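You operate a simulated robot arm through the tools that you are given. There is no shell and no other tool.

You are at the controls of a simulated robot arm. One attempt, no reset.

JOB
Shut the two open herb drawers and dust the top of the chest.
Fine: use the dusting puff and put it back. Set down upright: dusting puff. What is to be rubbed or washed off counts as gone when no trace of it is left.

The check looks at the end state, three seconds after you hand in, the way a careful person would. Anything else that was tipped, shoved, dropped, spilled or broken makes it a failure.

ROBOT AND FRAMES
A 6-joint arm with a two-finger parallel gripper, fixed in place. Base frame: the origin is at the foot of the arm, x ahead of it, y to its left, z up; the work surface is at about z = 0.84. Lengths are in m, angles in rad, forces in N, time in s.
Its first joint turns from -2.897 to 2.897 rad. Payload 3.91 kg.
Tool frame: the origin (TCP) lies between the finger pads and is the grasp point; the fingertips stand 0.03 m ahead of it; z points along the fingers, y is the line along which they close. The gripper opens to 0.11 m. The fingers are 0.02 m wide and 0.01 m thick; the gripper's body (0.048 by 0.112 m) begins 0.055 m behind the TCP.
Orientation is that of the tool frame in the base frame, as [roll, pitch, yaw] about the fixed x, y, z axes, in that order (R = Rz(yaw) Ry(pitch) Rx(roll)). With the fingers straight down and closing along the base's y, the tool's x points along the base's -x, its y along +y and its z along -z.

CONTROLS
- The arm moves only by the tool arm_command. Its argument "rows" is a list that holds one entry, the list of rows, each a list of 7 numbers: the shift along the tool's x, y, z in units of 30 mm (1.0 is 30 mm), then the turn, a rotation vector about the tool's x, y, z in units of 6 degrees (1.0 is 6 degrees), then the finger opening in m, from 0 to 0.11. In form: [[[x, y, z, wx, wy, wz, claw], ...]]. A call has 1 to 20 rows; each row shifts and turns the commanded pose from where the row before left it, along the tool's axes as they then stand. A call with a number of a shift or a turn outside -1 to 1 is refused whole. A row lasts 0.2 s, in which the tool goes at most 0.05 m and 0.15 rad; a call with a longer step from one row to the next is refused whole, and so is a gripper value outside its range. Where a pose cannot be reached the arm comes as near as it can. A force on the tool above 40 N (or 10 N above the force at the start of the call, whichever is more), or a blocked arm, ends the call early, and 0.2 s more pass. The fingers move at their own pace (about 0.108 m/s each) and stop on an object; they squeeze with about 26 N. The grip force told is the motor's: it shows also when the fingers shut on nothing. Time passes only in rows, and 0.2 s behind the last, so rows that do not move let the fingers close. The reply holds the time, the measured pose of the TCP, the force on the tool along the base axes, the opening and the grip force, in the units named above and with some noise, with the torque about the TCP (base axes, N m) and any sound that the robot's microphone picked up, and new pictures: "pictures" is both (left out), scene, wrist or none.
- Cameras (640 x 400 px; columns grow to the right, rows downward): "scene" is fixed at [0.2217, -0.5012, 1.6103]; the picture's right is [0.27, -0.96, 0.00], its down [-0.86, -0.24, -0.45] and it looks along [0.43, 0.12, -0.89] (base axes); focal length 214 px, centre (320, 200). "wrist" rides on the gripper at [0.072, 0.017, -0.103] in the tool frame; the picture's right is [-0.23, 0.97, 0.00], its down [-0.76, -0.18, -0.62] and it looks along [-0.61, -0.14, 0.78] (tool axes); focal length 222 px, centre (320, 200). There is no depth. A picture from a camera that has moved, and an enlarged one, comes with that camera's place and axes in the base frame and with its lens.
- close_up(camera, box): a new picture of the part [left, top, right, bottom] of that camera's present view, enlarged. The clock stands still meanwhile.
- job_done(): hands the job in; it is judged then, once.

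Nothing tells you positions but the pictures and the camera data. Unless the task says otherwise, let go and move clear before handing in.

The tools are called after "Request:" as name(argument=value, ...) on one line, values as JSON. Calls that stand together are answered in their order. arm_command: Moves the arm, as the interface text tells. Its arguments: {"type":"object","properties":{"rows":{"type":"array","items":{"type":"array","items":{"type":"array","items":{"type":"number"}}}},"pictures":{"type":"string","enum":["both","scene","wrist","none"]}},"required":["rows"]} The other tools are called the same way: close_up (camera, box) takes an enlarged picture of a part of a camera's view; job_done () hands the job in.

At the start:

```text
clock: 0.0
eef_pos: [0.532, -0.2218, 1.305]
tcp_rot: [-3.139, 0.006, 3.14]
wrist_force: [0.0, -0.2, 0.5]
torque: [-0.01, 0.01, -0.01]
width: 0.1097
gripper_force: 0.0
```

scene: 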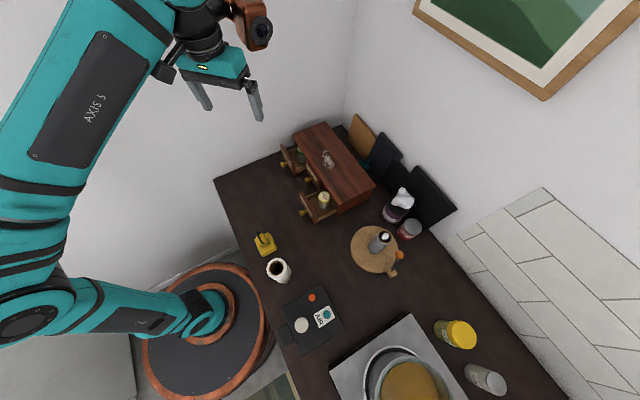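
wrist: 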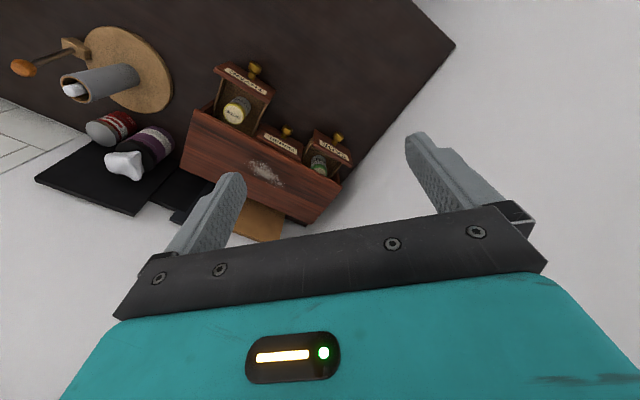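

I see a small wooden chest with drawers near the back left of the table, dust on its top, and several other objects around it. I'll look closer before I move.

Request:
close_up(camera="scene", box=[270, 110, 390, 230])

Request:
close_up(camera="scene", box=[340, 130, 460, 280])

Request:
close_up(camera="wrist", box=[170, 50, 370, 250])

Request:
close_up(camera="wrist", box=[0, 10, 220, 230])

Request:
close_up(camera="scene", box=[230, 220, 400, 370])

```text
3.33 times, centred on (330, 170) of scene
camera zoom: at [0.2217, -0.5012, 1.6103], right [0.27, -0.96, 0.0], down [-0.86, -0.24, -0.45], along [0.43, 0.12, -0.89], focal length 715 px, centre (287, 300)
```

zoom: 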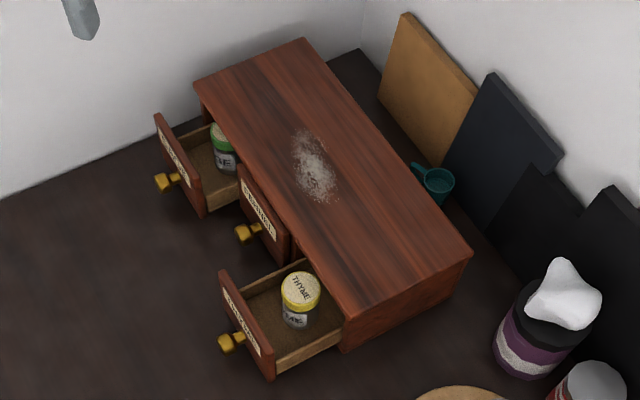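

```text
2.67 times, centred on (400, 205) of scene
camera zoom: at [0.2217, -0.5012, 1.6103], right [0.27, -0.96, 0.0], down [-0.86, -0.24, -0.45], along [0.43, 0.12, -0.89], focal length 572 px, centre (107, 187)
```

zoom: 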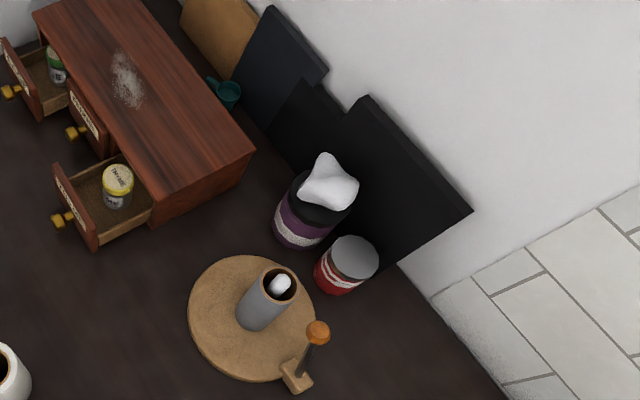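

```text
2.00 times, centred on (270, 150) of wrist
camera zoom: at [0.4592, -0.2054, 1.4082], right [0.23, 0.97, 0.0], down [0.76, -0.18, 0.63], along [0.61, -0.14, -0.78], focal length 444 px, centre (420, 300)
```

zoom: 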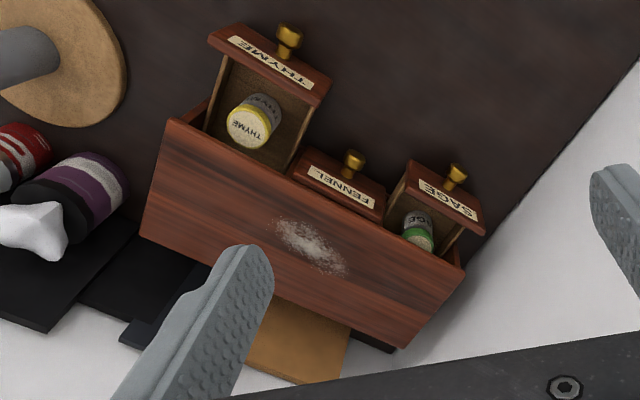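

```text
1.82 times, centred on (110, 120) of wrist
camera zoom: at [0.4592, -0.2054, 1.4082], right [0.23, 0.97, 0.0], down [0.76, -0.18, 0.63], along [0.61, -0.14, -0.78], focal length 404 px, centre (702, 346)
```

zoom: 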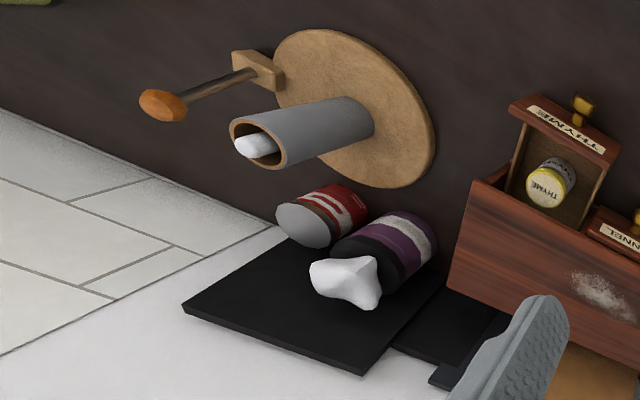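

```text
2.67 times, centred on (315, 295) of scene
camera zoom: at [0.2217, -0.5012, 1.6103], right [0.27, -0.96, 0.0], down [-0.86, -0.24, -0.45], along [0.43, 0.12, -0.89], focal length 572 px, centre (333, -53)
```

zoom: 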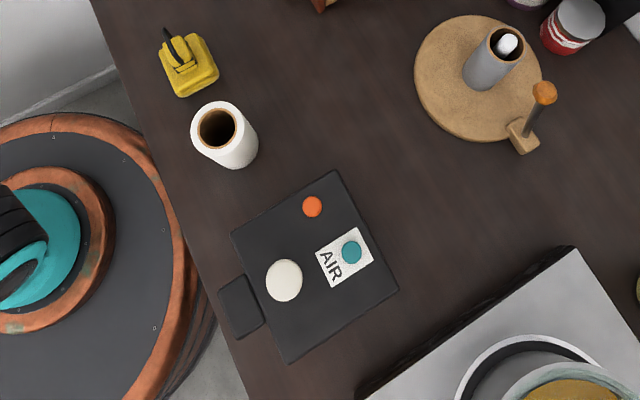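

Not yet clear which object is the dusting puff, so I enlarge the candidates: the yellow thing, the white cup, the tube on the round board and the purple jar.

Request:
close_up(camera="scene", box=[245, 222, 305, 292])

Request:
close_up(camera="scene", box=[345, 215, 415, 285])

Request:
close_up(camera="scene", box=[370, 175, 440, 245])

Request:
close_up(camera="scene", box=[270, 280, 350, 360])

Request:
close_up(camera="scene", box=[330, 300, 530, 400])

Request:
close_up(camera="wrist", box=[30, 90, 190, 220])

```text
5.71 times, centred on (275, 257) of scene
camera zoom: at [0.2217, -0.5012, 1.6103], right [0.27, -0.96, 0.0], down [-0.86, -0.24, -0.45], along [0.43, 0.12, -0.89], focal length 1226 px, centre (577, -126)
```

zoom: 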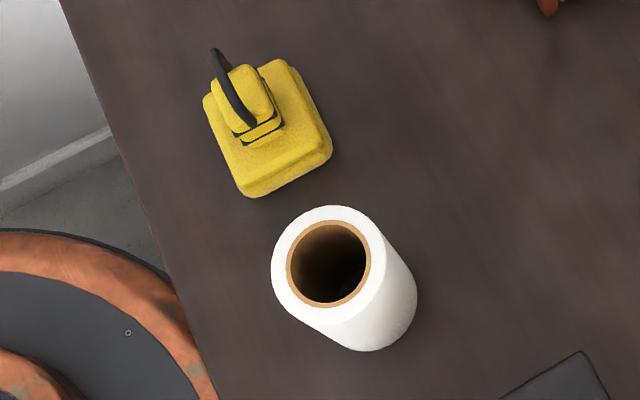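

```text
5.71 times, centred on (380, 250) of scene
camera zoom: at [0.2217, -0.5012, 1.6103], right [0.27, -0.96, 0.0], down [-0.86, -0.24, -0.45], along [0.43, 0.12, -0.89], focal length 1226 px, centre (-23, -86)
```

zoom: 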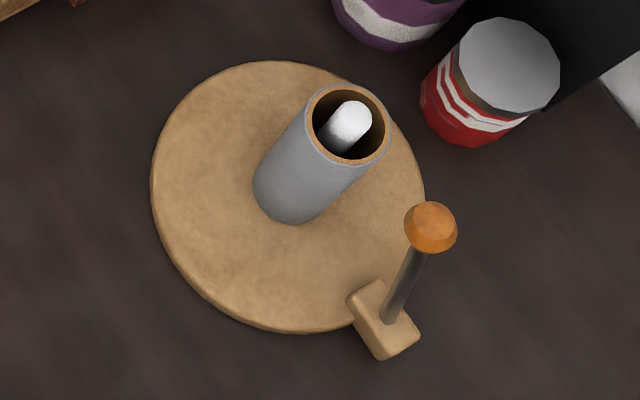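

```text
5.71 times, centred on (405, 210) of scene
camera zoom: at [0.2217, -0.5012, 1.6103], right [0.27, -0.96, 0.0], down [-0.86, -0.24, -0.45], along [0.43, 0.12, -0.89], focal length 1226 px, centre (-166, 143)
```

zoom: 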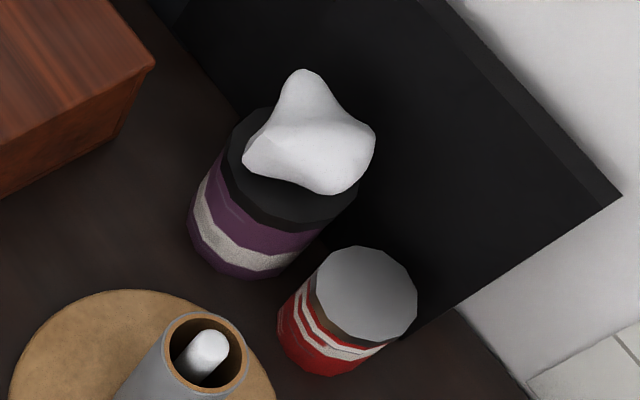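

```text
5.00 times, centred on (310, 320) of scene
camera zoom: at [0.2217, -0.5012, 1.6103], right [0.27, -0.96, 0.0], down [-0.86, -0.24, -0.45], along [0.43, 0.12, -0.89], focal length 1072 px, centre (370, -400)
```

zoom: 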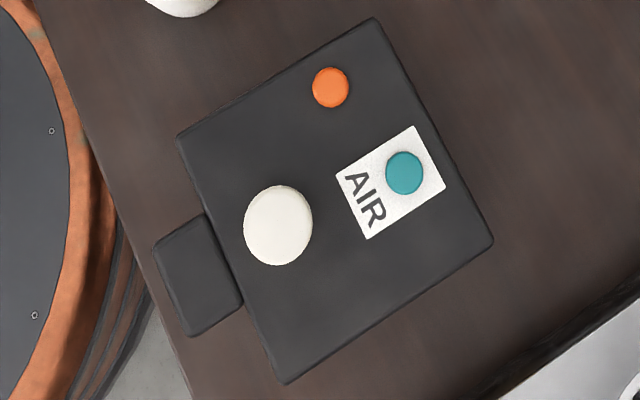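

```text
3.20 times, centred on (430, 350) of scene
camera zoom: at [0.2217, -0.5012, 1.6103], right [0.27, -0.96, 0.0], down [-0.86, -0.24, -0.45], along [0.43, 0.12, -0.89], focal length 686 px, centre (-32, -280)
```

zoom: 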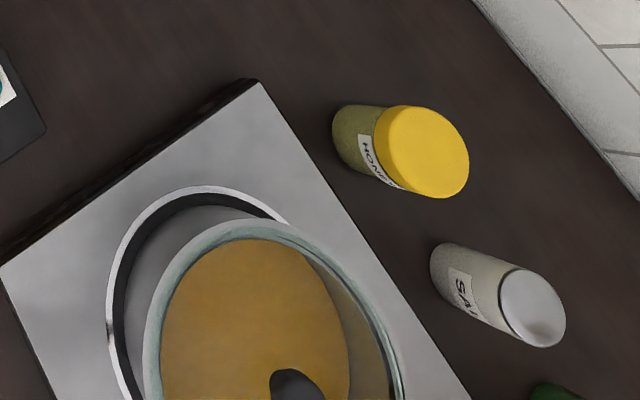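

```text
3.08 times, centred on (110, 155) of wrist
camera zoom: at [0.4592, -0.2054, 1.4082], right [0.23, 0.97, 0.0], down [0.76, -0.18, 0.63], along [0.61, -0.14, -0.78], focal length 684 px, centre (966, 338)
```

zoom: 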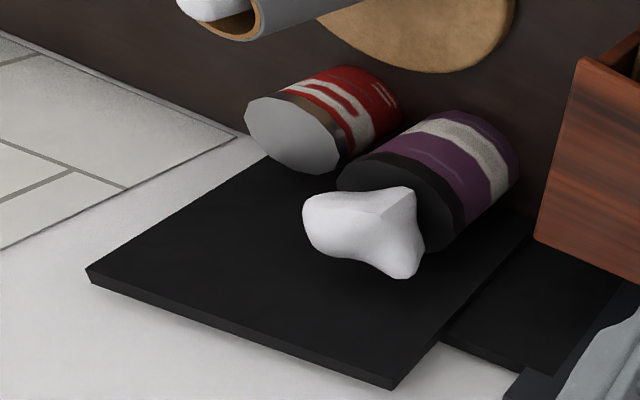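

The chest stands turned by about 45°, its front facing (-0.7, +0.7). The front runs from about (0.55,-0.48) to (0.81,-0.22) and the top is near z = 0.93. The yellow block with a grip and loop near (0.36,-0.26) looks like the dusting puff. I turn the tool 45° and come down a bit for a better view.

Request:
arm_command(rows=[[[0, 0, 0, 0, 0, 0.9375, 0.06], [0, 0, 0, 0, 0, 0.9375, 0.06], [0, 0, 0, 0, 0, 0.9375, 0.06], [0, 0, 0, 0, 0, 0.9375, 0.06], [0, 0, 0, 0, 0, 0.9375, 0.06], [0, 0, 0, 0, 0, 0.9375, 0.06], [0, 0, 0, 0, 0, 0.9375, 0.06], [0, 0, 0, 0, 0, 0.9375, 0.06], [0.2, -0.04, 0.86, 0, 0, 0, 0.06], [0.2, -0.04, 0.86, 0, 0, 0, 0.06], [0.2, -0.04, 0.86, 0, 0, 0, 0.06], [0.2, -0.04, 0.86, 0, 0, 0, 0.06], [0.2, -0.04, 0.86, 0, 0, 0, 0.06], [0.2, -0.04, 0.86, 0, 0, 0, 0.06], [0, 0, 0, 0, 0, 0, 0.06], [0, 0, 0, 0, 0, 0, 0.06]]])

```text
clock: 3.4
eef_pos: [0.5027, -0.2016, 1.1488]
tcp_rot: [3.14, 0.006, 2.357]
wrist_force: [-0.3, -0.8, 0.5]
torque: [-0.01, -0.02, 0.0]
width: 0.0599
gripper_force: 0.0
camera wrist: at [0.4627, -0.1394, 1.2529], right [0.85, 0.53, 0.0], down [0.41, -0.66, 0.63], along [0.33, -0.53, -0.78], focal length 222 px, centre (320, 200)
```

scene: 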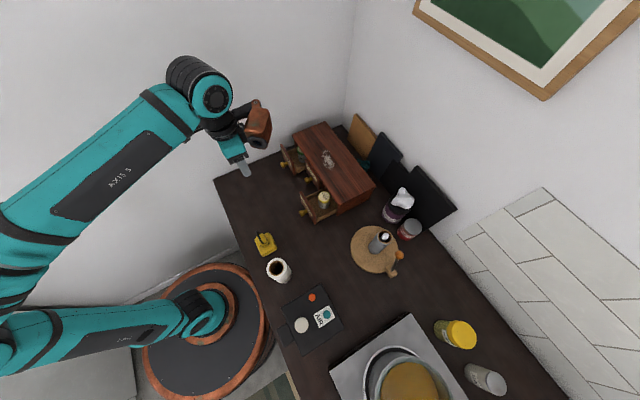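
wrist: 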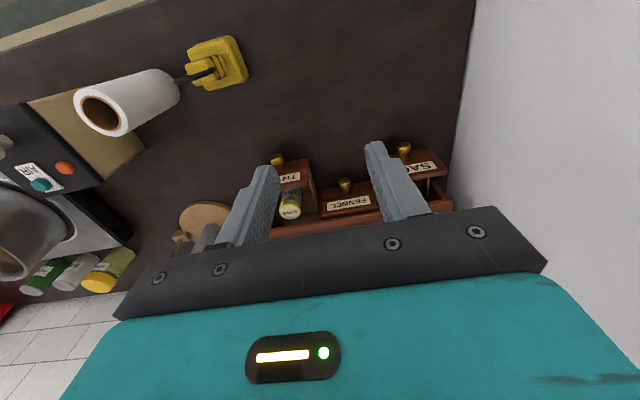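

The drawers are partly hidden by the fingers. I back away from the chest front for a clear view of the drawers and the jars.

Request:
arm_command(rows=[[[1, 0, 0.2, 0, 0, 0, 0.06], [1, 0, 0.2, 0, 0, 0, 0.06], [1, 0, 0.2, 0, 0, 0, 0.06], [1, 0, 0.2, 0, 0, 0, 0.06], [1, 0, 0.2, 0, 0, 0, 0.06], [0, 0, 0, 0, 0, 0, 0.06]]], pictures="wrist")

```text
clock: 4.8
eef_pos: [0.3955, -0.0966, 1.1177]
tcp_rot: [3.14, 0.006, 2.356]
wrist_force: [0.8, 0.3, 1.1]
torque: [0.0, 0.0, 0.03]
width: 0.0598
gripper_force: 0.1
camera wrist: at [0.356, -0.0338, 1.222], right [0.85, 0.53, 0.0], down [0.41, -0.66, 0.63], along [0.33, -0.53, -0.78], focal length 222 px, centre (320, 200)
```

wrist: 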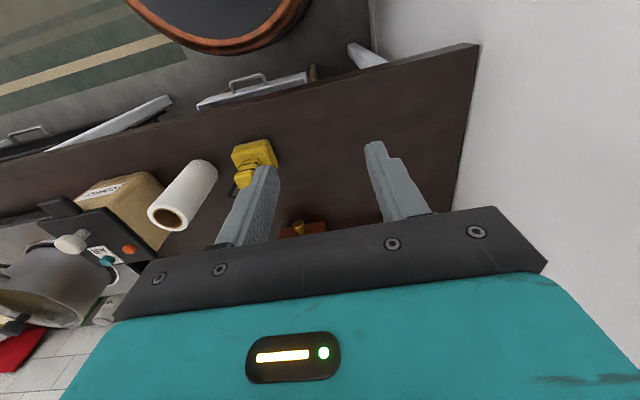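

The wrist camera sees mainly what lies under the gripper, so I move the other way, over the chest front and higher.

Request:
arm_command(rows=[[[-1, 0, -0.4, 0, 0, 0, 0.11], [-1, 0, -0.4, 0, 0, 0, 0.11], [-1, 0, -0.4, 0, 0, 0, 0.11], [-1, 0, -0.4, 0, 0, 0, 0.11], [-1, 0, -0.4, 0, 0, 0, 0.11], [-1, 0, -0.2, 0, 0, 0, 0.11], [-1, 0, 0, 0, 0, 0, 0.11], [-1, 0, 0, 0, 0, 0, 0.11], [-1, 0, 0, 0, 0, 0, 0.11], [0, 0, 0, 0, 0, 0, 0.11]]], pictures="wrist")

Request:
close_up(camera="wrist", box=[240, 60, 440, 210])

```text
clock: 7.0
eef_pos: [0.585, -0.2852, 1.1858]
tcp_rot: [3.14, 0.006, 2.355]
wrist_force: [-0.7, 0.1, -0.1]
torque: [-0.04, 0.03, -0.04]
width: 0.11
gripper_force: 0.1
camera wrist: at [0.5468, -0.2242, 1.2894], right [0.85, 0.53, 0.0], down [0.41, -0.66, 0.63], along [0.33, -0.53, -0.78], focal length 222 px, centre (320, 200)
```

wrist: 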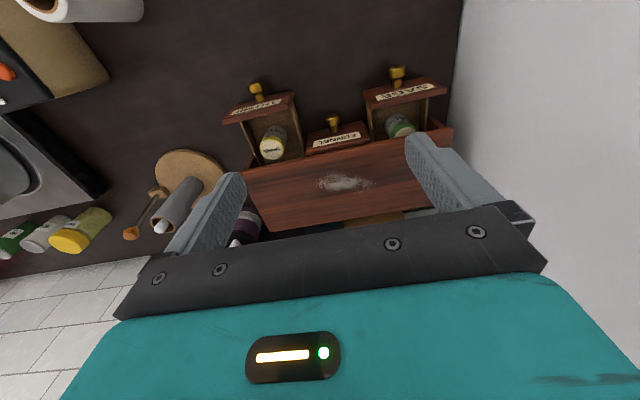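

```text
2.67 times, centred on (340, 135) of wrist
camera zoom: at [0.5468, -0.2242, 1.2894], right [0.85, 0.53, 0.0], down [0.41, -0.66, 0.63], along [0.33, -0.53, -0.78], focal length 592 px, centre (267, 373)
```

zoom: 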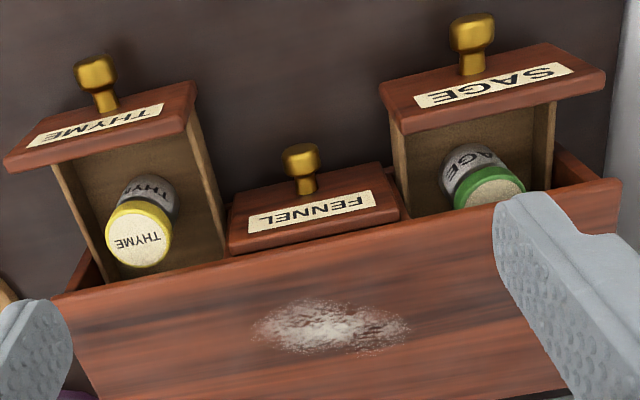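

FENNEL is closed. THYME stands open by about 75 mm and SAGE by about 50 mm, each with a jar inside. The jars look tall, so I tilt the wrist camera for a flatter look, to check whether they clear the chest's top board.

Request:
arm_command(rows=[[[0.64, 0, 0.8, 0, 0, 0, 0.11], [0.64, 0, 0.8, 0, 0, 0, 0.11], [0.64, 0, 0.8, 0, 0, 0, 0.11], [0.64, 0, 0.8, 0, 0, 0, 0.11], [0.64, 0, 0.8, 0, 0, 0, 0.11], [0.64, 0, 0.8, 0, 0, 0, 0.11], [0, 0, 0, 0, -1, 0, 0.11], [0, 0, 0, 0, -1, 0, 0.11], [0, 0, 0, 0, -1, 0, 0.11], [0, 0, 0, 0, -1, 0, 0.11], [0, 0, 0, 0, -1, 0, 0.11], [0, 0, 0, 0, -1, 0, 0.11], [0, 0, 0, 0, 0, 0, 0.11], [0, 0, 0, 0, 0, 0, 0.11]]])

```text
clock: 10.0
eef_pos: [0.5042, -0.2052, 1.0426]
tcp_rot: [3.139, 0.634, 2.356]
wrist_force: [0.8, -0.4, -0.2]
torque: [-0.01, -0.03, -0.02]
width: 0.1102
gripper_force: 0.0
camera wrist: at [0.4332, -0.1097, 1.0826], right [0.82, 0.56, 0.14], down [0.05, -0.3, 0.95], along [0.57, -0.77, -0.27], focal length 222 px, centre (320, 200)
```

scene: 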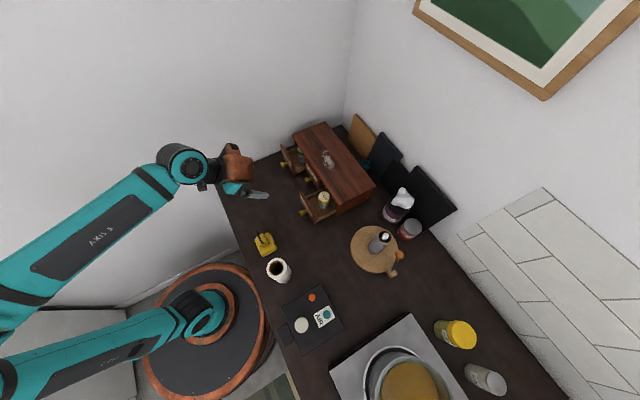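
wrist: 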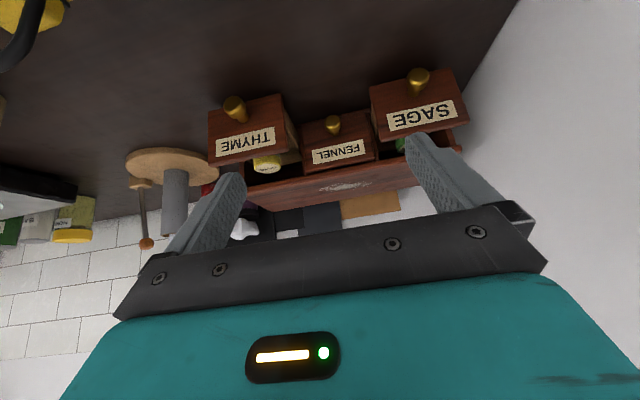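

Request:
close_up(camera="wrist", box=[195, 90, 315, 190])

Request:
close_up(camera="wrist", box=[355, 60, 475, 160])

Request:
close_up(camera="scene", box=[295, 175, 355, 225])

Request:
close_up(camera="scene", box=[275, 135, 335, 185])

```text
4.00 times, centred on (255, 140) of wrist
camera zoom: at [0.4332, -0.1097, 1.0826], right [0.82, 0.56, 0.14], down [0.05, -0.3, 0.95], along [0.57, -0.77, -0.27], focal length 888 px, centre (580, 440)
```

zoom: 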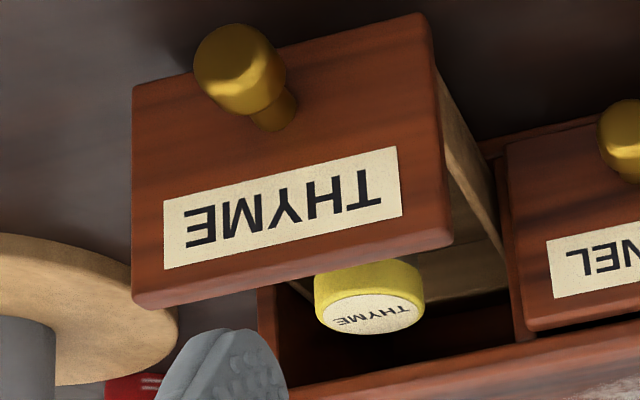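

```text
4.00 times, centred on (415, 110) of wrist
camera zoom: at [0.4332, -0.1097, 1.0826], right [0.82, 0.56, 0.14], down [0.05, -0.3, 0.95], along [0.57, -0.77, -0.27], focal length 888 px, centre (-60, 560)
```

zoom: 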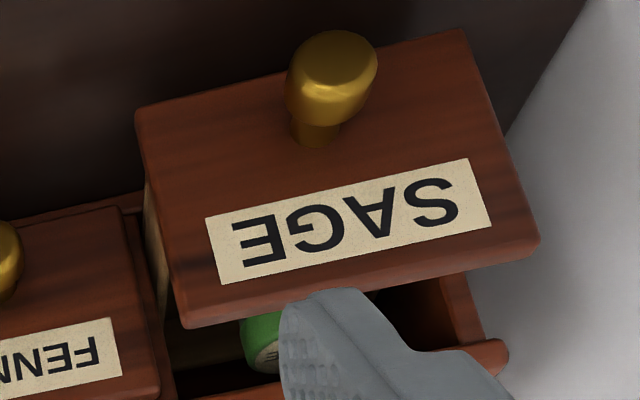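

```text
8.00 times, centred on (325, 200) of scene
camera zoom: at [0.2217, -0.5012, 1.6103], right [0.27, -0.96, 0.0], down [-0.86, -0.24, -0.45], along [0.43, 0.12, -0.89], focal length 1716 px, centre (280, 200)
```

zoom: 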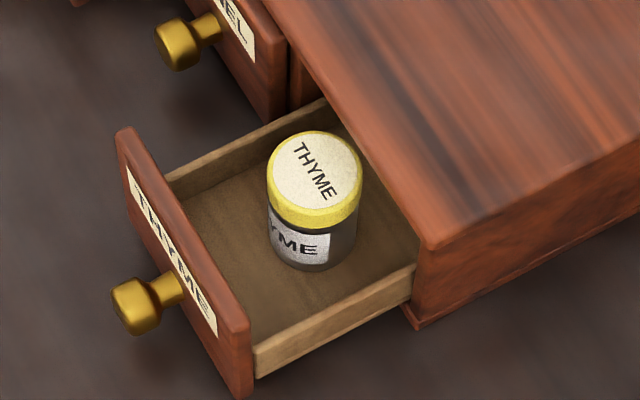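

```text
8.00 times, centred on (305, 160) of scene
camera zoom: at [0.2217, -0.5012, 1.6103], right [0.27, -0.96, 0.0], down [-0.86, -0.24, -0.45], along [0.43, 0.12, -0.89], focal length 1716 px, centre (440, 520)
```

zoom: 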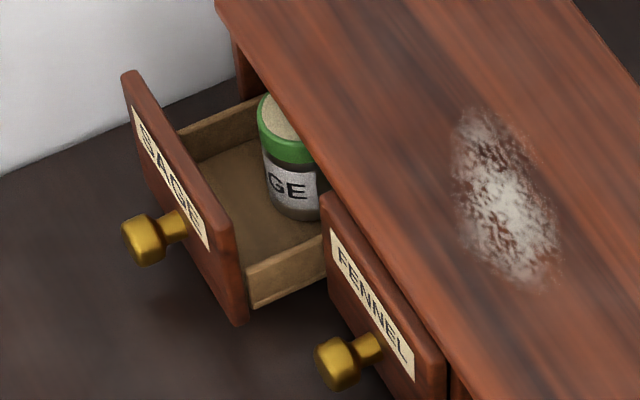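

The lid top is at about z = 0.925 and the underside of the top board at about 0.938, so the jars should slide under. Next I turn the tool upright, straddle the THYME knob (near (0.50,-0.35,0.88)) with open fingers, and push the front in gently.

Request:
arm_command(rows=[[[0, 0, 0, 0, 1, 0, 0.06], [0, 0, 0, 0, 1, 0, 0.06], [0, 0, 0, 0, 1, 0, 0.06], [0, 0, 0, 0, 1, 0, 0.06], [0, 0, 0, 0, 1, 0, 0.06], [0, 0, 0, 0, 1, 0, 0.06], [-0.5, -0.9, 0, 0, 0, 0, 0.06], [-0.5, -0.9, 0, 0, 0, 0, 0.06], [-0.5, -0.9, 0, 0, 0, 0, 0.06], [-0.5, -0.9, 0, 0, 0, 0, 0.06], [0, 0, 0.8, 0, 0, 0, 0.06], [0, 0, 0.8, 0, 0, 0, 0.06], [0, 0, 0.8, 0, 0, 0, 0.06], [0, 0, 0, 0, 0, 0, 0.06]]])

Request:
close_up(camera="scene", box=[270, 150, 370, 230])

```text
clock: 13.0
eef_pos: [0.4719, -0.3238, 0.9705]
tcp_rot: [3.14, 0.005, 2.356]
wrist_force: [0.6, 0.0, 0.4]
torque: [0.02, -0.04, 0.01]
width: 0.0599
gripper_force: 0.1
camera wrist: at [0.4322, -0.2617, 1.0735], right [0.85, 0.53, 0.0], down [0.41, -0.66, 0.63], along [0.33, -0.53, -0.78], focal length 222 px, centre (320, 200)
```

scene: 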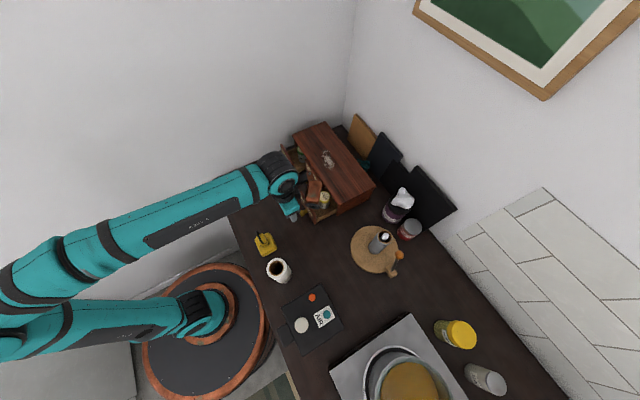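
wrist: 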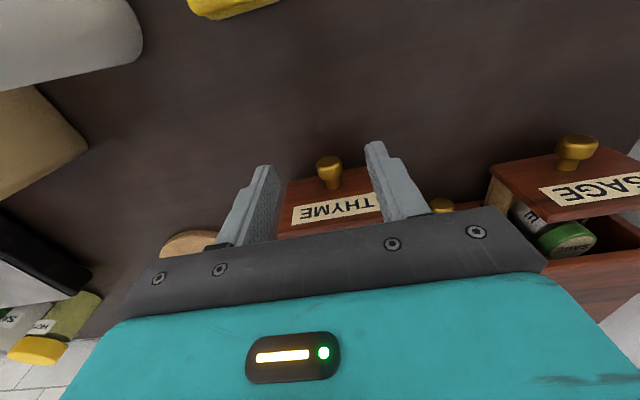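

```text
5.00 times, centred on (320, 190) of scene
camera zoom: at [0.2217, -0.5012, 1.6103], right [0.27, -0.96, 0.0], down [-0.86, -0.24, -0.45], along [0.43, 0.12, -0.89], focal length 1072 px, centre (320, 250)
```

zoom: 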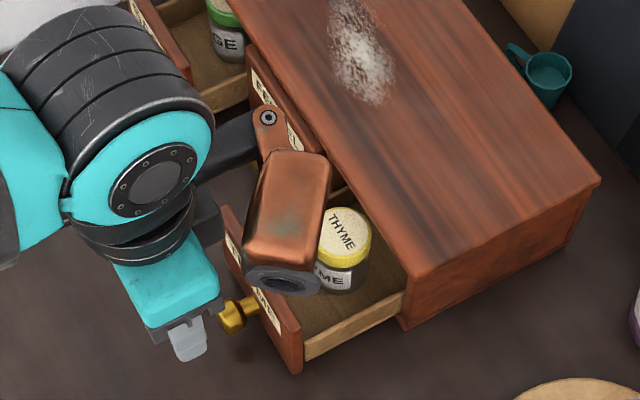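

The fingers straddle the THYME knob above the drawer front. I lower to z of about 0.91 and push slowly toward the chest.

Request:
arm_command(rows=[[[0, 0, 0.66, 0, 0, 0, 0.06], [0, 0, 0.66, 0, 0, 0, 0.06], [0, 0, 0.66, 0, 0, 0, 0.06], [-0.3, 0, 0, 0, 0, 0, 0.06], [-0.3, 0, 0, 0, 0, 0, 0.06], [-0.3, 0, 0, 0, 0, 0, 0.06], [-0.25, 0, 0, 0, 0, 0, 0.06], [-0.2, 0, 0, 0, 0, 0, 0.06], [-0.2, 0, 0, 0, 0, 0, 0.06], [-0.2, 0, 0, 0, 0, 0, 0.06], [-0.2, 0, 0, 0, 0, 0, 0.06], [-0.2, 0, 0, 0, 0, 0, 0.06], [-0.2, 0, 0, 0, 0, 0, 0.06]]])

Request:
close_up(camera="scene", box=[270, 150, 370, 230])

```text
clock: 15.8
eef_pos: [0.5226, -0.3736, 0.9103]
tcp_rot: [3.14, 0.005, 2.355]
wrist_force: [0.0, -0.5, -0.6]
torque: [0.0, -0.01, 0.02]
width: 0.0601
gripper_force: 0.1
camera wrist: at [0.4832, -0.3118, 1.0143], right [0.85, 0.53, 0.0], down [0.41, -0.66, 0.63], along [0.33, -0.53, -0.78], focal length 222 px, centre (320, 200)
```

scene: 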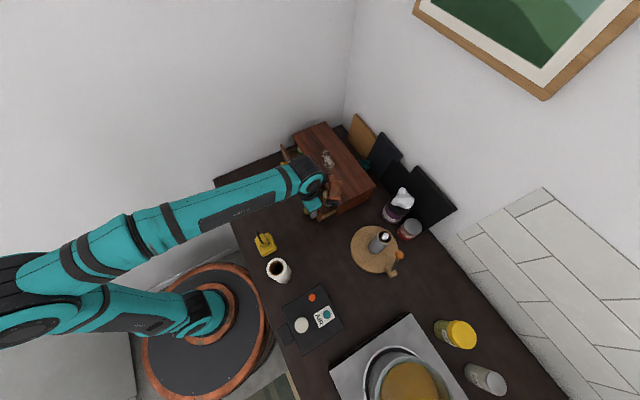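
wrist: 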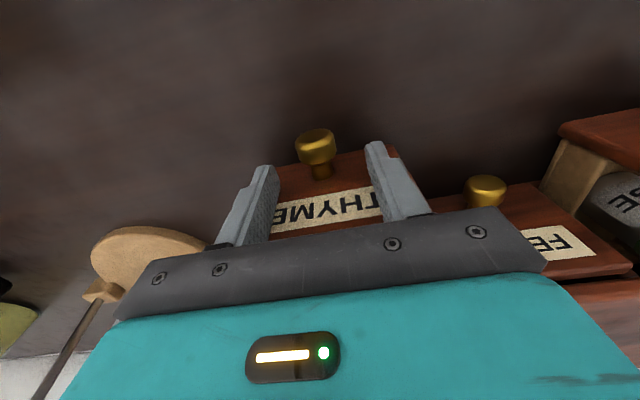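

```text
5.00 times, centred on (320, 190) of scene
camera zoom: at [0.2217, -0.5012, 1.6103], right [0.27, -0.96, 0.0], down [-0.86, -0.24, -0.45], along [0.43, 0.12, -0.89], focal length 1072 px, centre (320, 250)
```

zoom: 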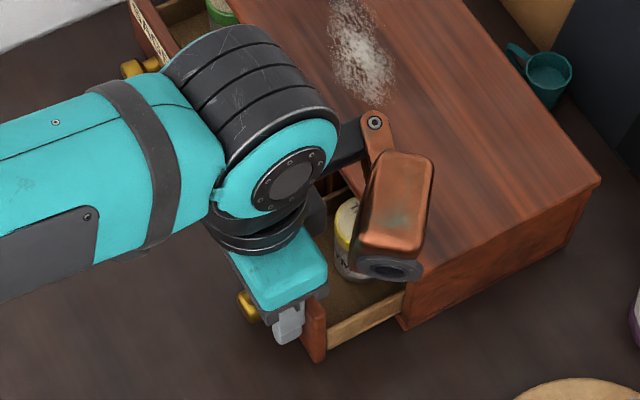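

The fingers are about at the front plate now, with no noticeable force yet. I continue pushing in small steps.

Request:
arm_command(rows=[[[-0.2, 0, 0, 0, 0, 0, 0.06], [-0.2, 0, 0, 0, 0, 0, 0.06], [-0.2, 0, 0, 0, 0, 0, 0.06], [-0.2, 0, 0, 0, 0, 0, 0.06], [0, 0, 0, 0, 0, 0, 0.06]]])

Request:
close_up(camera="scene", box=[290, 150, 390, 230])

```text
clock: 17.0
eef_pos: [0.5394, -0.3912, 0.9111]
tcp_rot: [3.14, 0.005, 2.355]
wrist_force: [0.5, -0.1, 0.1]
torque: [0.03, 0.03, 0.02]
width: 0.06
gripper_force: 0.1
camera wrist: at [0.5001, -0.3288, 1.0145], right [0.85, 0.53, 0.0], down [0.41, -0.66, 0.63], along [0.33, -0.53, -0.78], focal length 222 px, centre (320, 200)
```

scene: 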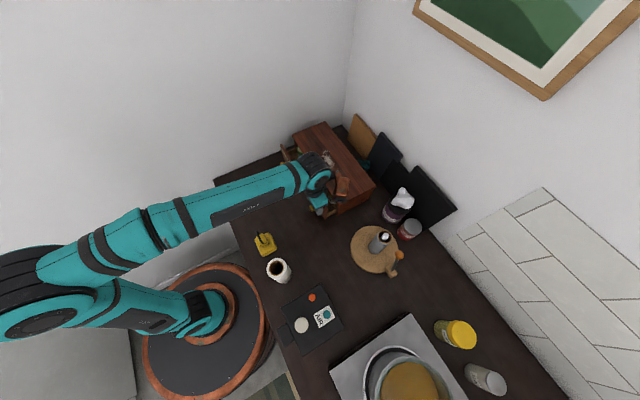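
wrist: 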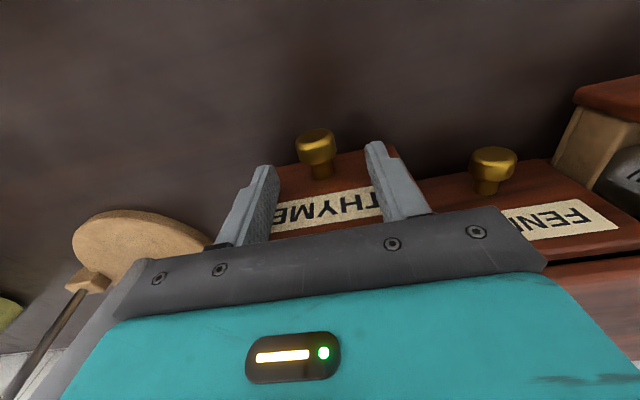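

```text
5.00 times, centred on (340, 190) of scene
camera zoom: at [0.2217, -0.5012, 1.6103], right [0.27, -0.96, 0.0], down [-0.86, -0.24, -0.45], along [0.43, 0.12, -0.89], focal length 1072 px, centre (220, 250)
```

zoom: 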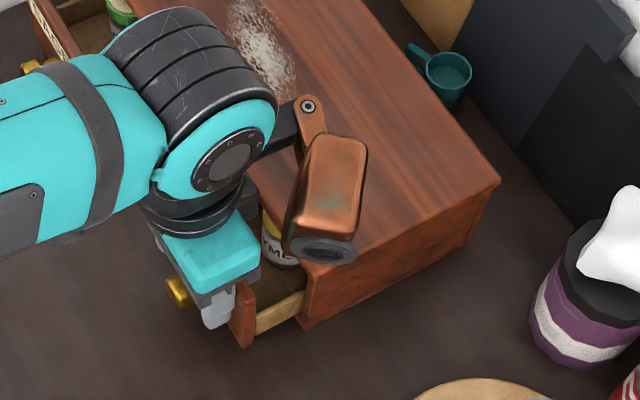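

The drawer slides with the fingers and the force is very small. I keep pushing until the THYME front comes level with FENNEL.

Request:
arm_command(rows=[[[-0.2, 0, 0, 0, 0, 0, 0.06], [-0.2, 0, 0, 0, 0, 0, 0.06], [-0.2, 0, 0, 0, 0, 0, 0.06], [-0.2, 0, 0, 0, 0, 0, 0.06], [-0.2, 0, 0, 0, 0, 0, 0.06], [0, 0, 0, 0, 0, 0, 0.06]]])

Request:
close_up(camera="scene", box=[290, 150, 390, 230])

```text
clock: 18.4
eef_pos: [0.561, -0.4117, 0.9116]
tcp_rot: [3.14, 0.004, 2.357]
wrist_force: [-0.5, -0.1, -0.4]
torque: [-0.01, 0.01, -0.02]
width: 0.0599
gripper_force: 0.0
camera wrist: at [0.5216, -0.3499, 1.0146], right [0.85, 0.53, 0.0], down [0.41, -0.66, 0.63], along [0.33, -0.53, -0.78], focal length 222 px, centre (320, 200)
```

scene: 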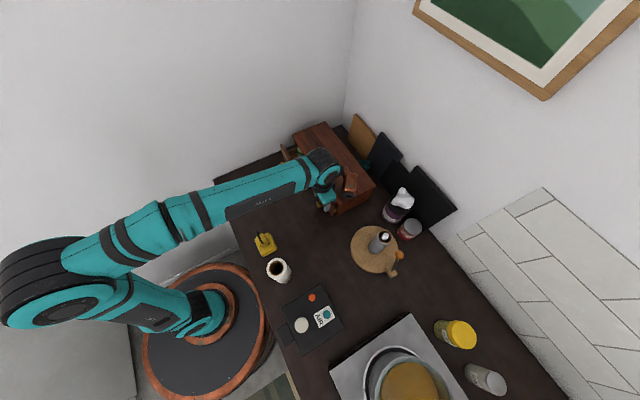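
wrist: 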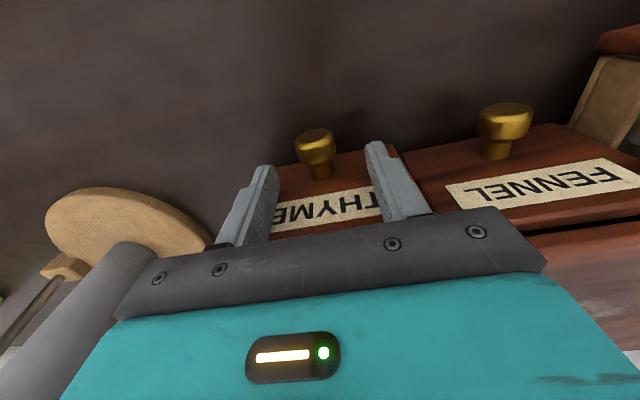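

```text
5.00 times, centred on (340, 190) of scene
camera zoom: at [0.2217, -0.5012, 1.6103], right [0.27, -0.96, 0.0], down [-0.86, -0.24, -0.45], along [0.43, 0.12, -0.89], focal length 1072 px, centre (220, 250)
```

zoom: 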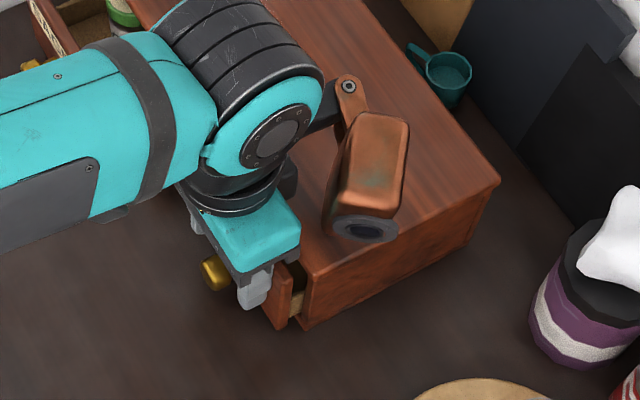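

The drawer is nearly in, perhaps a centimetre left. I push on in 3 mm steps and watch the force.

Request:
arm_command(rows=[[[-0.1, 0, 0, 0, 0, 0, 0.06], [-0.1, 0, 0, 0, 0, 0, 0.06], [-0.1, 0, 0, 0, 0, 0, 0.06], [0, 0, 0, 0, 0, 0, 0.06]]], pictures="scene")

Request:
close_up(camera="scene", box=[300, 170, 350, 220])

```text
clock: 19.4
eef_pos: [0.567, -0.4186, 0.9107]
tcp_rot: [3.14, 0.006, 2.356]
wrist_force: [-0.7, 0.6, 0.7]
torque: [0.0, -0.03, -0.01]
width: 0.0597
gripper_force: 0.1
```

scene: 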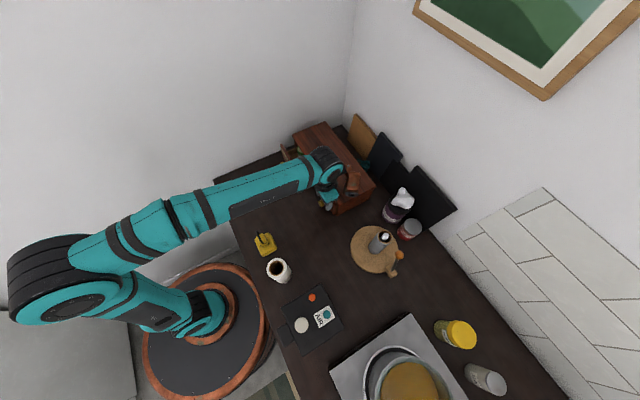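

```text
8.00 times, centred on (325, 195) of scene
camera zoom: at [0.2217, -0.5012, 1.6103], right [0.27, -0.96, 0.0], down [-0.86, -0.24, -0.45], along [0.43, 0.12, -0.89], focal length 1716 px, centre (280, 240)
```

zoom: 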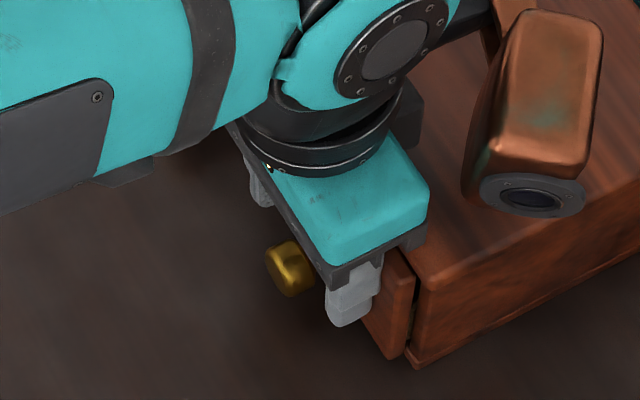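

A gap of a few millimetres is left. I continue in 2 mm steps.

Request:
arm_command(rows=[[[-0.07, 0, 0, 0, 0, 0, 0.06], [-0.07, 0, 0, 0, 0, 0, 0.06], [0, 0, 0, 0, 0, 0, 0.06]]], pictures="wrist")

Request:
close_up(camera="scene", box=[300, 170, 350, 220])

```text
clock: 20.3
eef_pos: [0.5684, -0.4188, 0.9115]
tcp_rot: [3.139, 0.001, 2.357]
wrist_force: [-17.6, 19.2, 5.8]
torque: [-0.24, -0.22, -0.19]
width: 0.0599
gripper_force: 0.0
stopped in row 3: the force on the tool passed its limit at 45 N (the readings are from after the stop); the commanded pose is now the measured one
camera wrist: at [0.5296, -0.3577, 1.0151], right [0.85, 0.53, 0.0], down [0.41, -0.66, 0.62], along [0.33, -0.53, -0.78], focal length 222 px, centre (320, 200)
```

wrist: 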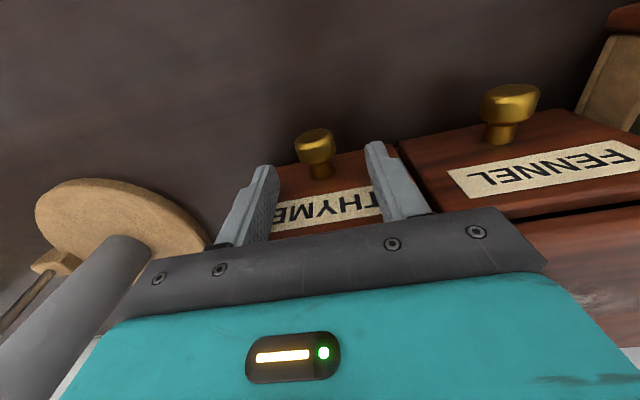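

```text
8.00 times, centred on (325, 195) of scene
camera zoom: at [0.2217, -0.5012, 1.6103], right [0.27, -0.96, 0.0], down [-0.86, -0.24, -0.45], along [0.43, 0.12, -0.89], focal length 1716 px, centre (280, 240)
```

zoom: 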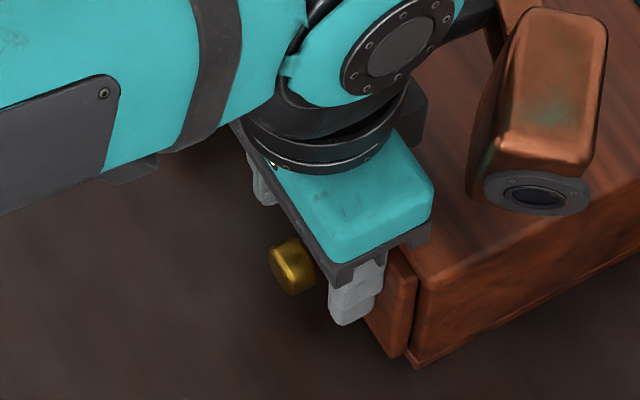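

The THYME drawer has met its stop. I back off, rise, look at it, and carry on toward SAGE.

Request:
arm_command(rows=[[[0.3, 0, 0, 0, 0, 0, 0.06], [0.8, 0, 0, 0, 0, 0, 0.06], [1, 0, 0, 0, 0, 0, 0.06], [1, 0, 0, 0, 0, 0, 0.06], [0.4, 0, -0.9, 0, 0, 0, 0.06], [0, 0.4, -0.9, 0, 0, 0, 0.06], [0, 0.9, -0.9, 0, 0, 0, 0.06], [0, 0.9, 0, 0, 0, 0, 0.06], [0, 0.9, 0, 0, 0, 0, 0.06], [0, 0.9, 0, 0, 0, 0, 0.06], [0, 0.9, 0, 0, 0, 0, 0.06], [0, 0.9, 0, 0, 0, 0, 0.06], [0, 0.9, 0, 0, 0, 0, 0.06], [0, 0.9, 0, 0, 0, 0, 0.06], [0, 0, 0, 0, 0, 0, 0.06]]])

Request:
close_up(camera="scene", box=[270, 140, 370, 220])

Request:
close_up(camera="wrist", box=[80, 120, 440, 240])

```text
clock: 23.5
eef_pos: [0.6567, -0.1851, 0.9919]
tcp_rot: [3.14, 0.001, 2.355]
wrist_force: [-0.8, 0.5, 0.4]
torque: [0.0, 0.01, 0.03]
width: 0.0598
gripper_force: 0.0
camera wrist: at [0.6178, -0.1231, 1.0956], right [0.85, 0.53, 0.0], down [0.41, -0.66, 0.62], along [0.33, -0.53, -0.78], focal length 222 px, centre (320, 200)
```

scene: 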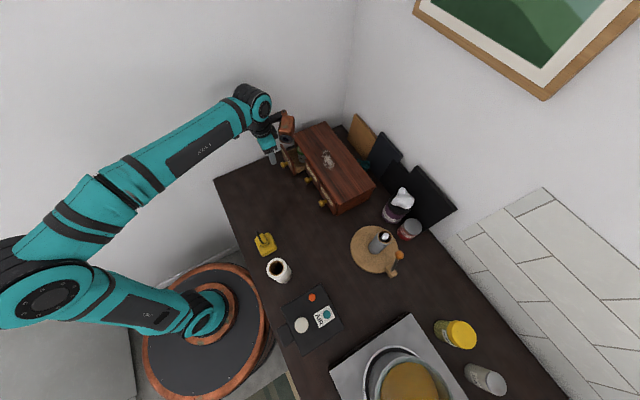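
wrist: 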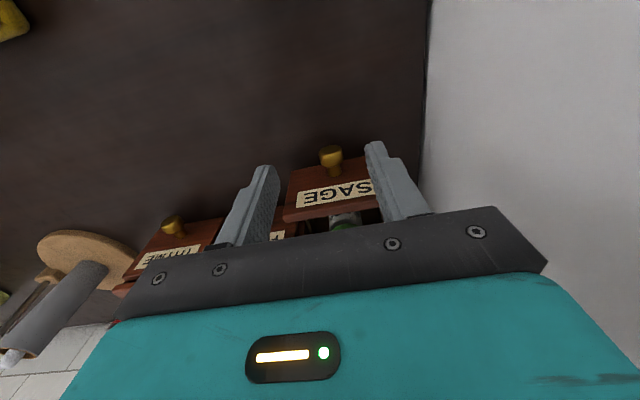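

```text
5.00 times, centred on (320, 180) of scene
camera zoom: at [0.2217, -0.5012, 1.6103], right [0.27, -0.96, 0.0], down [-0.86, -0.24, -0.45], along [0.43, 0.12, -0.89], focal length 1072 px, centre (320, 300)
```

zoom: 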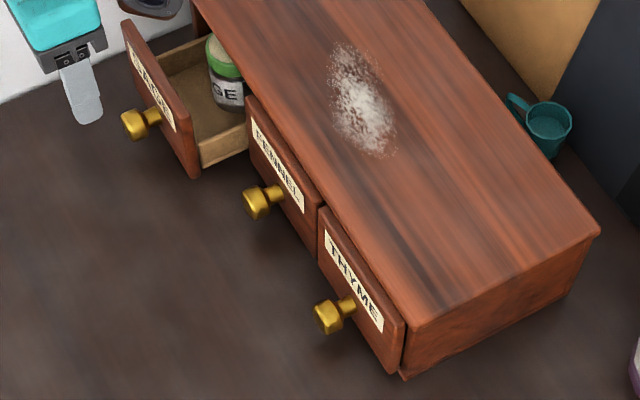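

```text
1.78 times, centred on (260, 180) of wrist
camera zoom: at [0.6178, -0.1231, 1.0956], right [0.85, 0.53, 0.0], down [0.41, -0.66, 0.62], along [0.33, -0.53, -0.78], focal length 395 px, centre (427, 236)
```

zoom: 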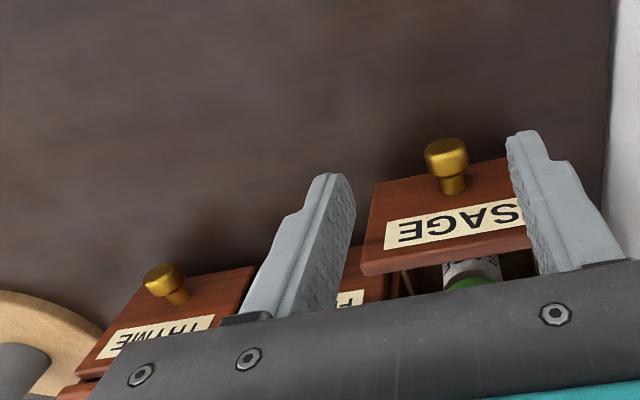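

THYME is flush with FENNEL and the chest did not move. The fingers now straddle the SAGE knob, so I lower and push the same way.

Request:
arm_command(rows=[[[0, 0.1, 0.9, 0, 0, 0, 0.06], [0, 0, 0.9, 0, 0, 0, 0.06], [0, 0, 0.9, 0, 0, 0, 0.06], [-0.3, 0, 0, 0, 0, 0, 0.06], [-0.3, 0, 0, 0, 0, 0, 0.06], [-0.3, 0, 0, 0, 0, 0, 0.06], [-0.3, 0, 0, 0, 0, 0, 0.06], [-0.2, 0, 0, 0, 0, 0, 0.06], [-0.2, 0, 0, 0, 0, 0, 0.06], [-0.2, 0, 0, 0, 0, 0, 0.06], [-0.2, 0, 0, 0, 0, 0, 0.06], [0, 0, 0, 0, 0, 0, 0.06]]])

Request:
close_up(camera="scene", box=[270, 120, 370, 200])

```text
clock: 26.1
eef_pos: [0.7004, -0.2258, 0.9106]
tcp_rot: [3.14, 0.002, 2.356]
wrist_force: [-0.2, 0.1, -0.6]
torque: [0.03, 0.02, -0.02]
width: 0.0599
gripper_force: 0.0
camera wrist: at [0.6621, -0.1639, 1.0143], right [0.85, 0.53, 0.0], down [0.41, -0.66, 0.62], along [0.33, -0.53, -0.78], focal length 222 px, centre (320, 200)
```

scene: 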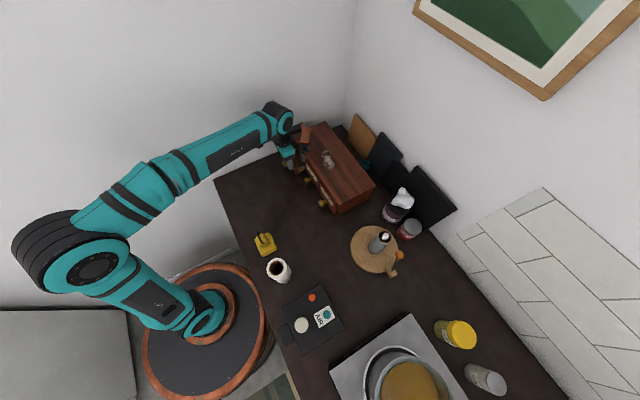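
wrist: 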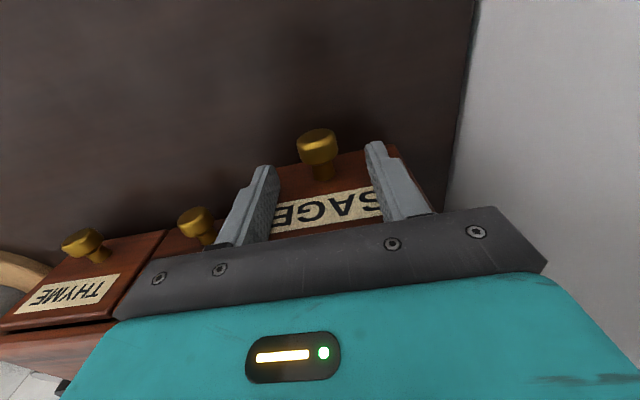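

```text
5.00 times, centred on (320, 160) of scene
camera zoom: at [0.2217, -0.5012, 1.6103], right [0.27, -0.96, 0.0], down [-0.86, -0.24, -0.45], along [0.43, 0.12, -0.89], focal length 1072 px, centre (320, 400)
```

zoom: 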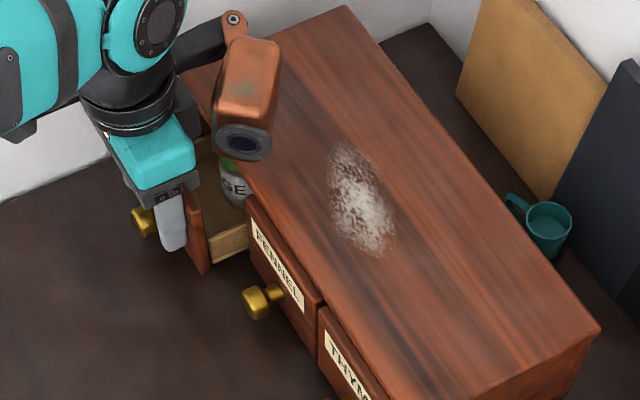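

The SAGE drawer moves in, about 40 mm to go. I push slowly and finish in small steps.

Request:
arm_command(rows=[[[-0.2, 0, 0, 0, 0, 0, 0.06], [-0.2, 0, 0, 0, 0, 0, 0.06], [-0.2, 0, 0, 0, 0, 0, 0.06], [-0.2, 0, 0, 0, 0, 0, 0.06], [-0.2, 0, 0, 0, 0, 0, 0.06], [-0.15, 0, 0, 0, 0, 0, 0.06], [-0.06, 0, 0, 0, 0, 0, 0.06], [-0.06, 0, 0, 0, 0, 0, 0.06], [0, 0, 0, 0, 0, 0, 0.06]]])

Request:
close_up(camera="scene", box=[270, 120, 370, 200])

```text
clock: 28.1
eef_pos: [0.7277, -0.2514, 0.9109]
tcp_rot: [3.14, 0.002, 2.357]
wrist_force: [-0.7, -1.2, 0.4]
torque: [0.0, 0.02, -0.02]
width: 0.0601
gripper_force: 0.1
camera wrist: at [0.6893, -0.1908, 1.0145], right [0.85, 0.53, 0.0], down [0.41, -0.66, 0.62], along [0.33, -0.53, -0.78], focal length 222 px, centre (320, 200)
```

scene: 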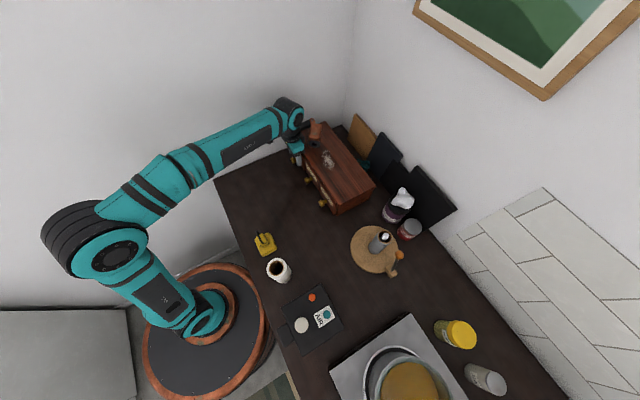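
wrist: 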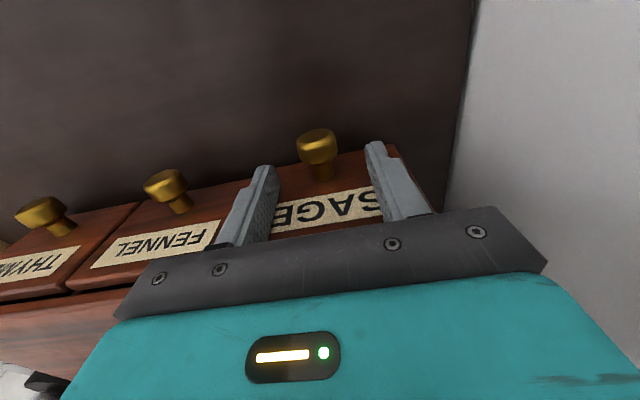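

```text
5.00 times, centred on (320, 160) of scene
camera zoom: at [0.2217, -0.5012, 1.6103], right [0.27, -0.96, 0.0], down [-0.86, -0.24, -0.45], along [0.43, 0.12, -0.89], focal length 1072 px, centre (320, 400)
```

zoom: 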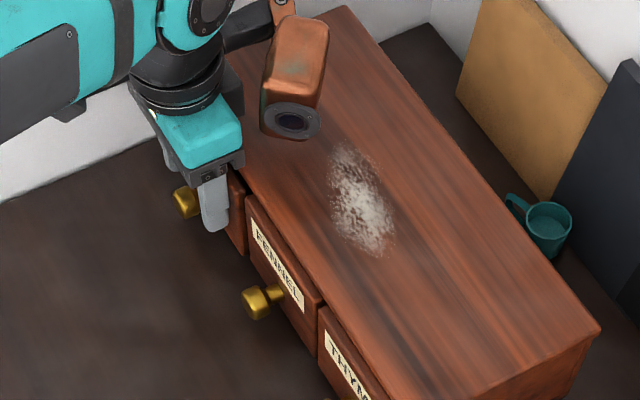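

About 5 mm remain. I finish with small steps until it meets the stop.

Request:
arm_command(rows=[[[-0.06, 0, 0, 0, 0, 0, 0.06], [-0.06, 0, 0, 0, 0, 0, 0.06], [-0.04, 0, 0, 0, 0, 0, 0.06], [0, 0, 0, 0, 0, 0, 0.06]]], pictures="none")

```text
clock: 29.1
eef_pos: [0.7318, -0.2546, 0.9114]
tcp_rot: [3.14, 0.003, 2.356]
wrist_force: [-0.6, 0.8, -0.4]
torque: [-0.01, 0.0, -0.02]
width: 0.06
gripper_force: 0.2
```

Request:
arm_command(rows=[[[-0.04, 0, 0, 0, 0, 0, 0.06], [-0.04, 0, 0, 0, 0, 0, 0.06], [0, 0, 0, 0, 0, 0, 0.06]]], pictures="none")

```text
clock: 29.9
eef_pos: [0.7318, -0.2563, 0.9107]
tcp_rot: [3.138, 0.0, 2.357]
wrist_force: [-28.0, 18.1, -8.3]
torque: [-0.16, -0.26, -0.58]
width: 0.0604
gripper_force: 0.2
```

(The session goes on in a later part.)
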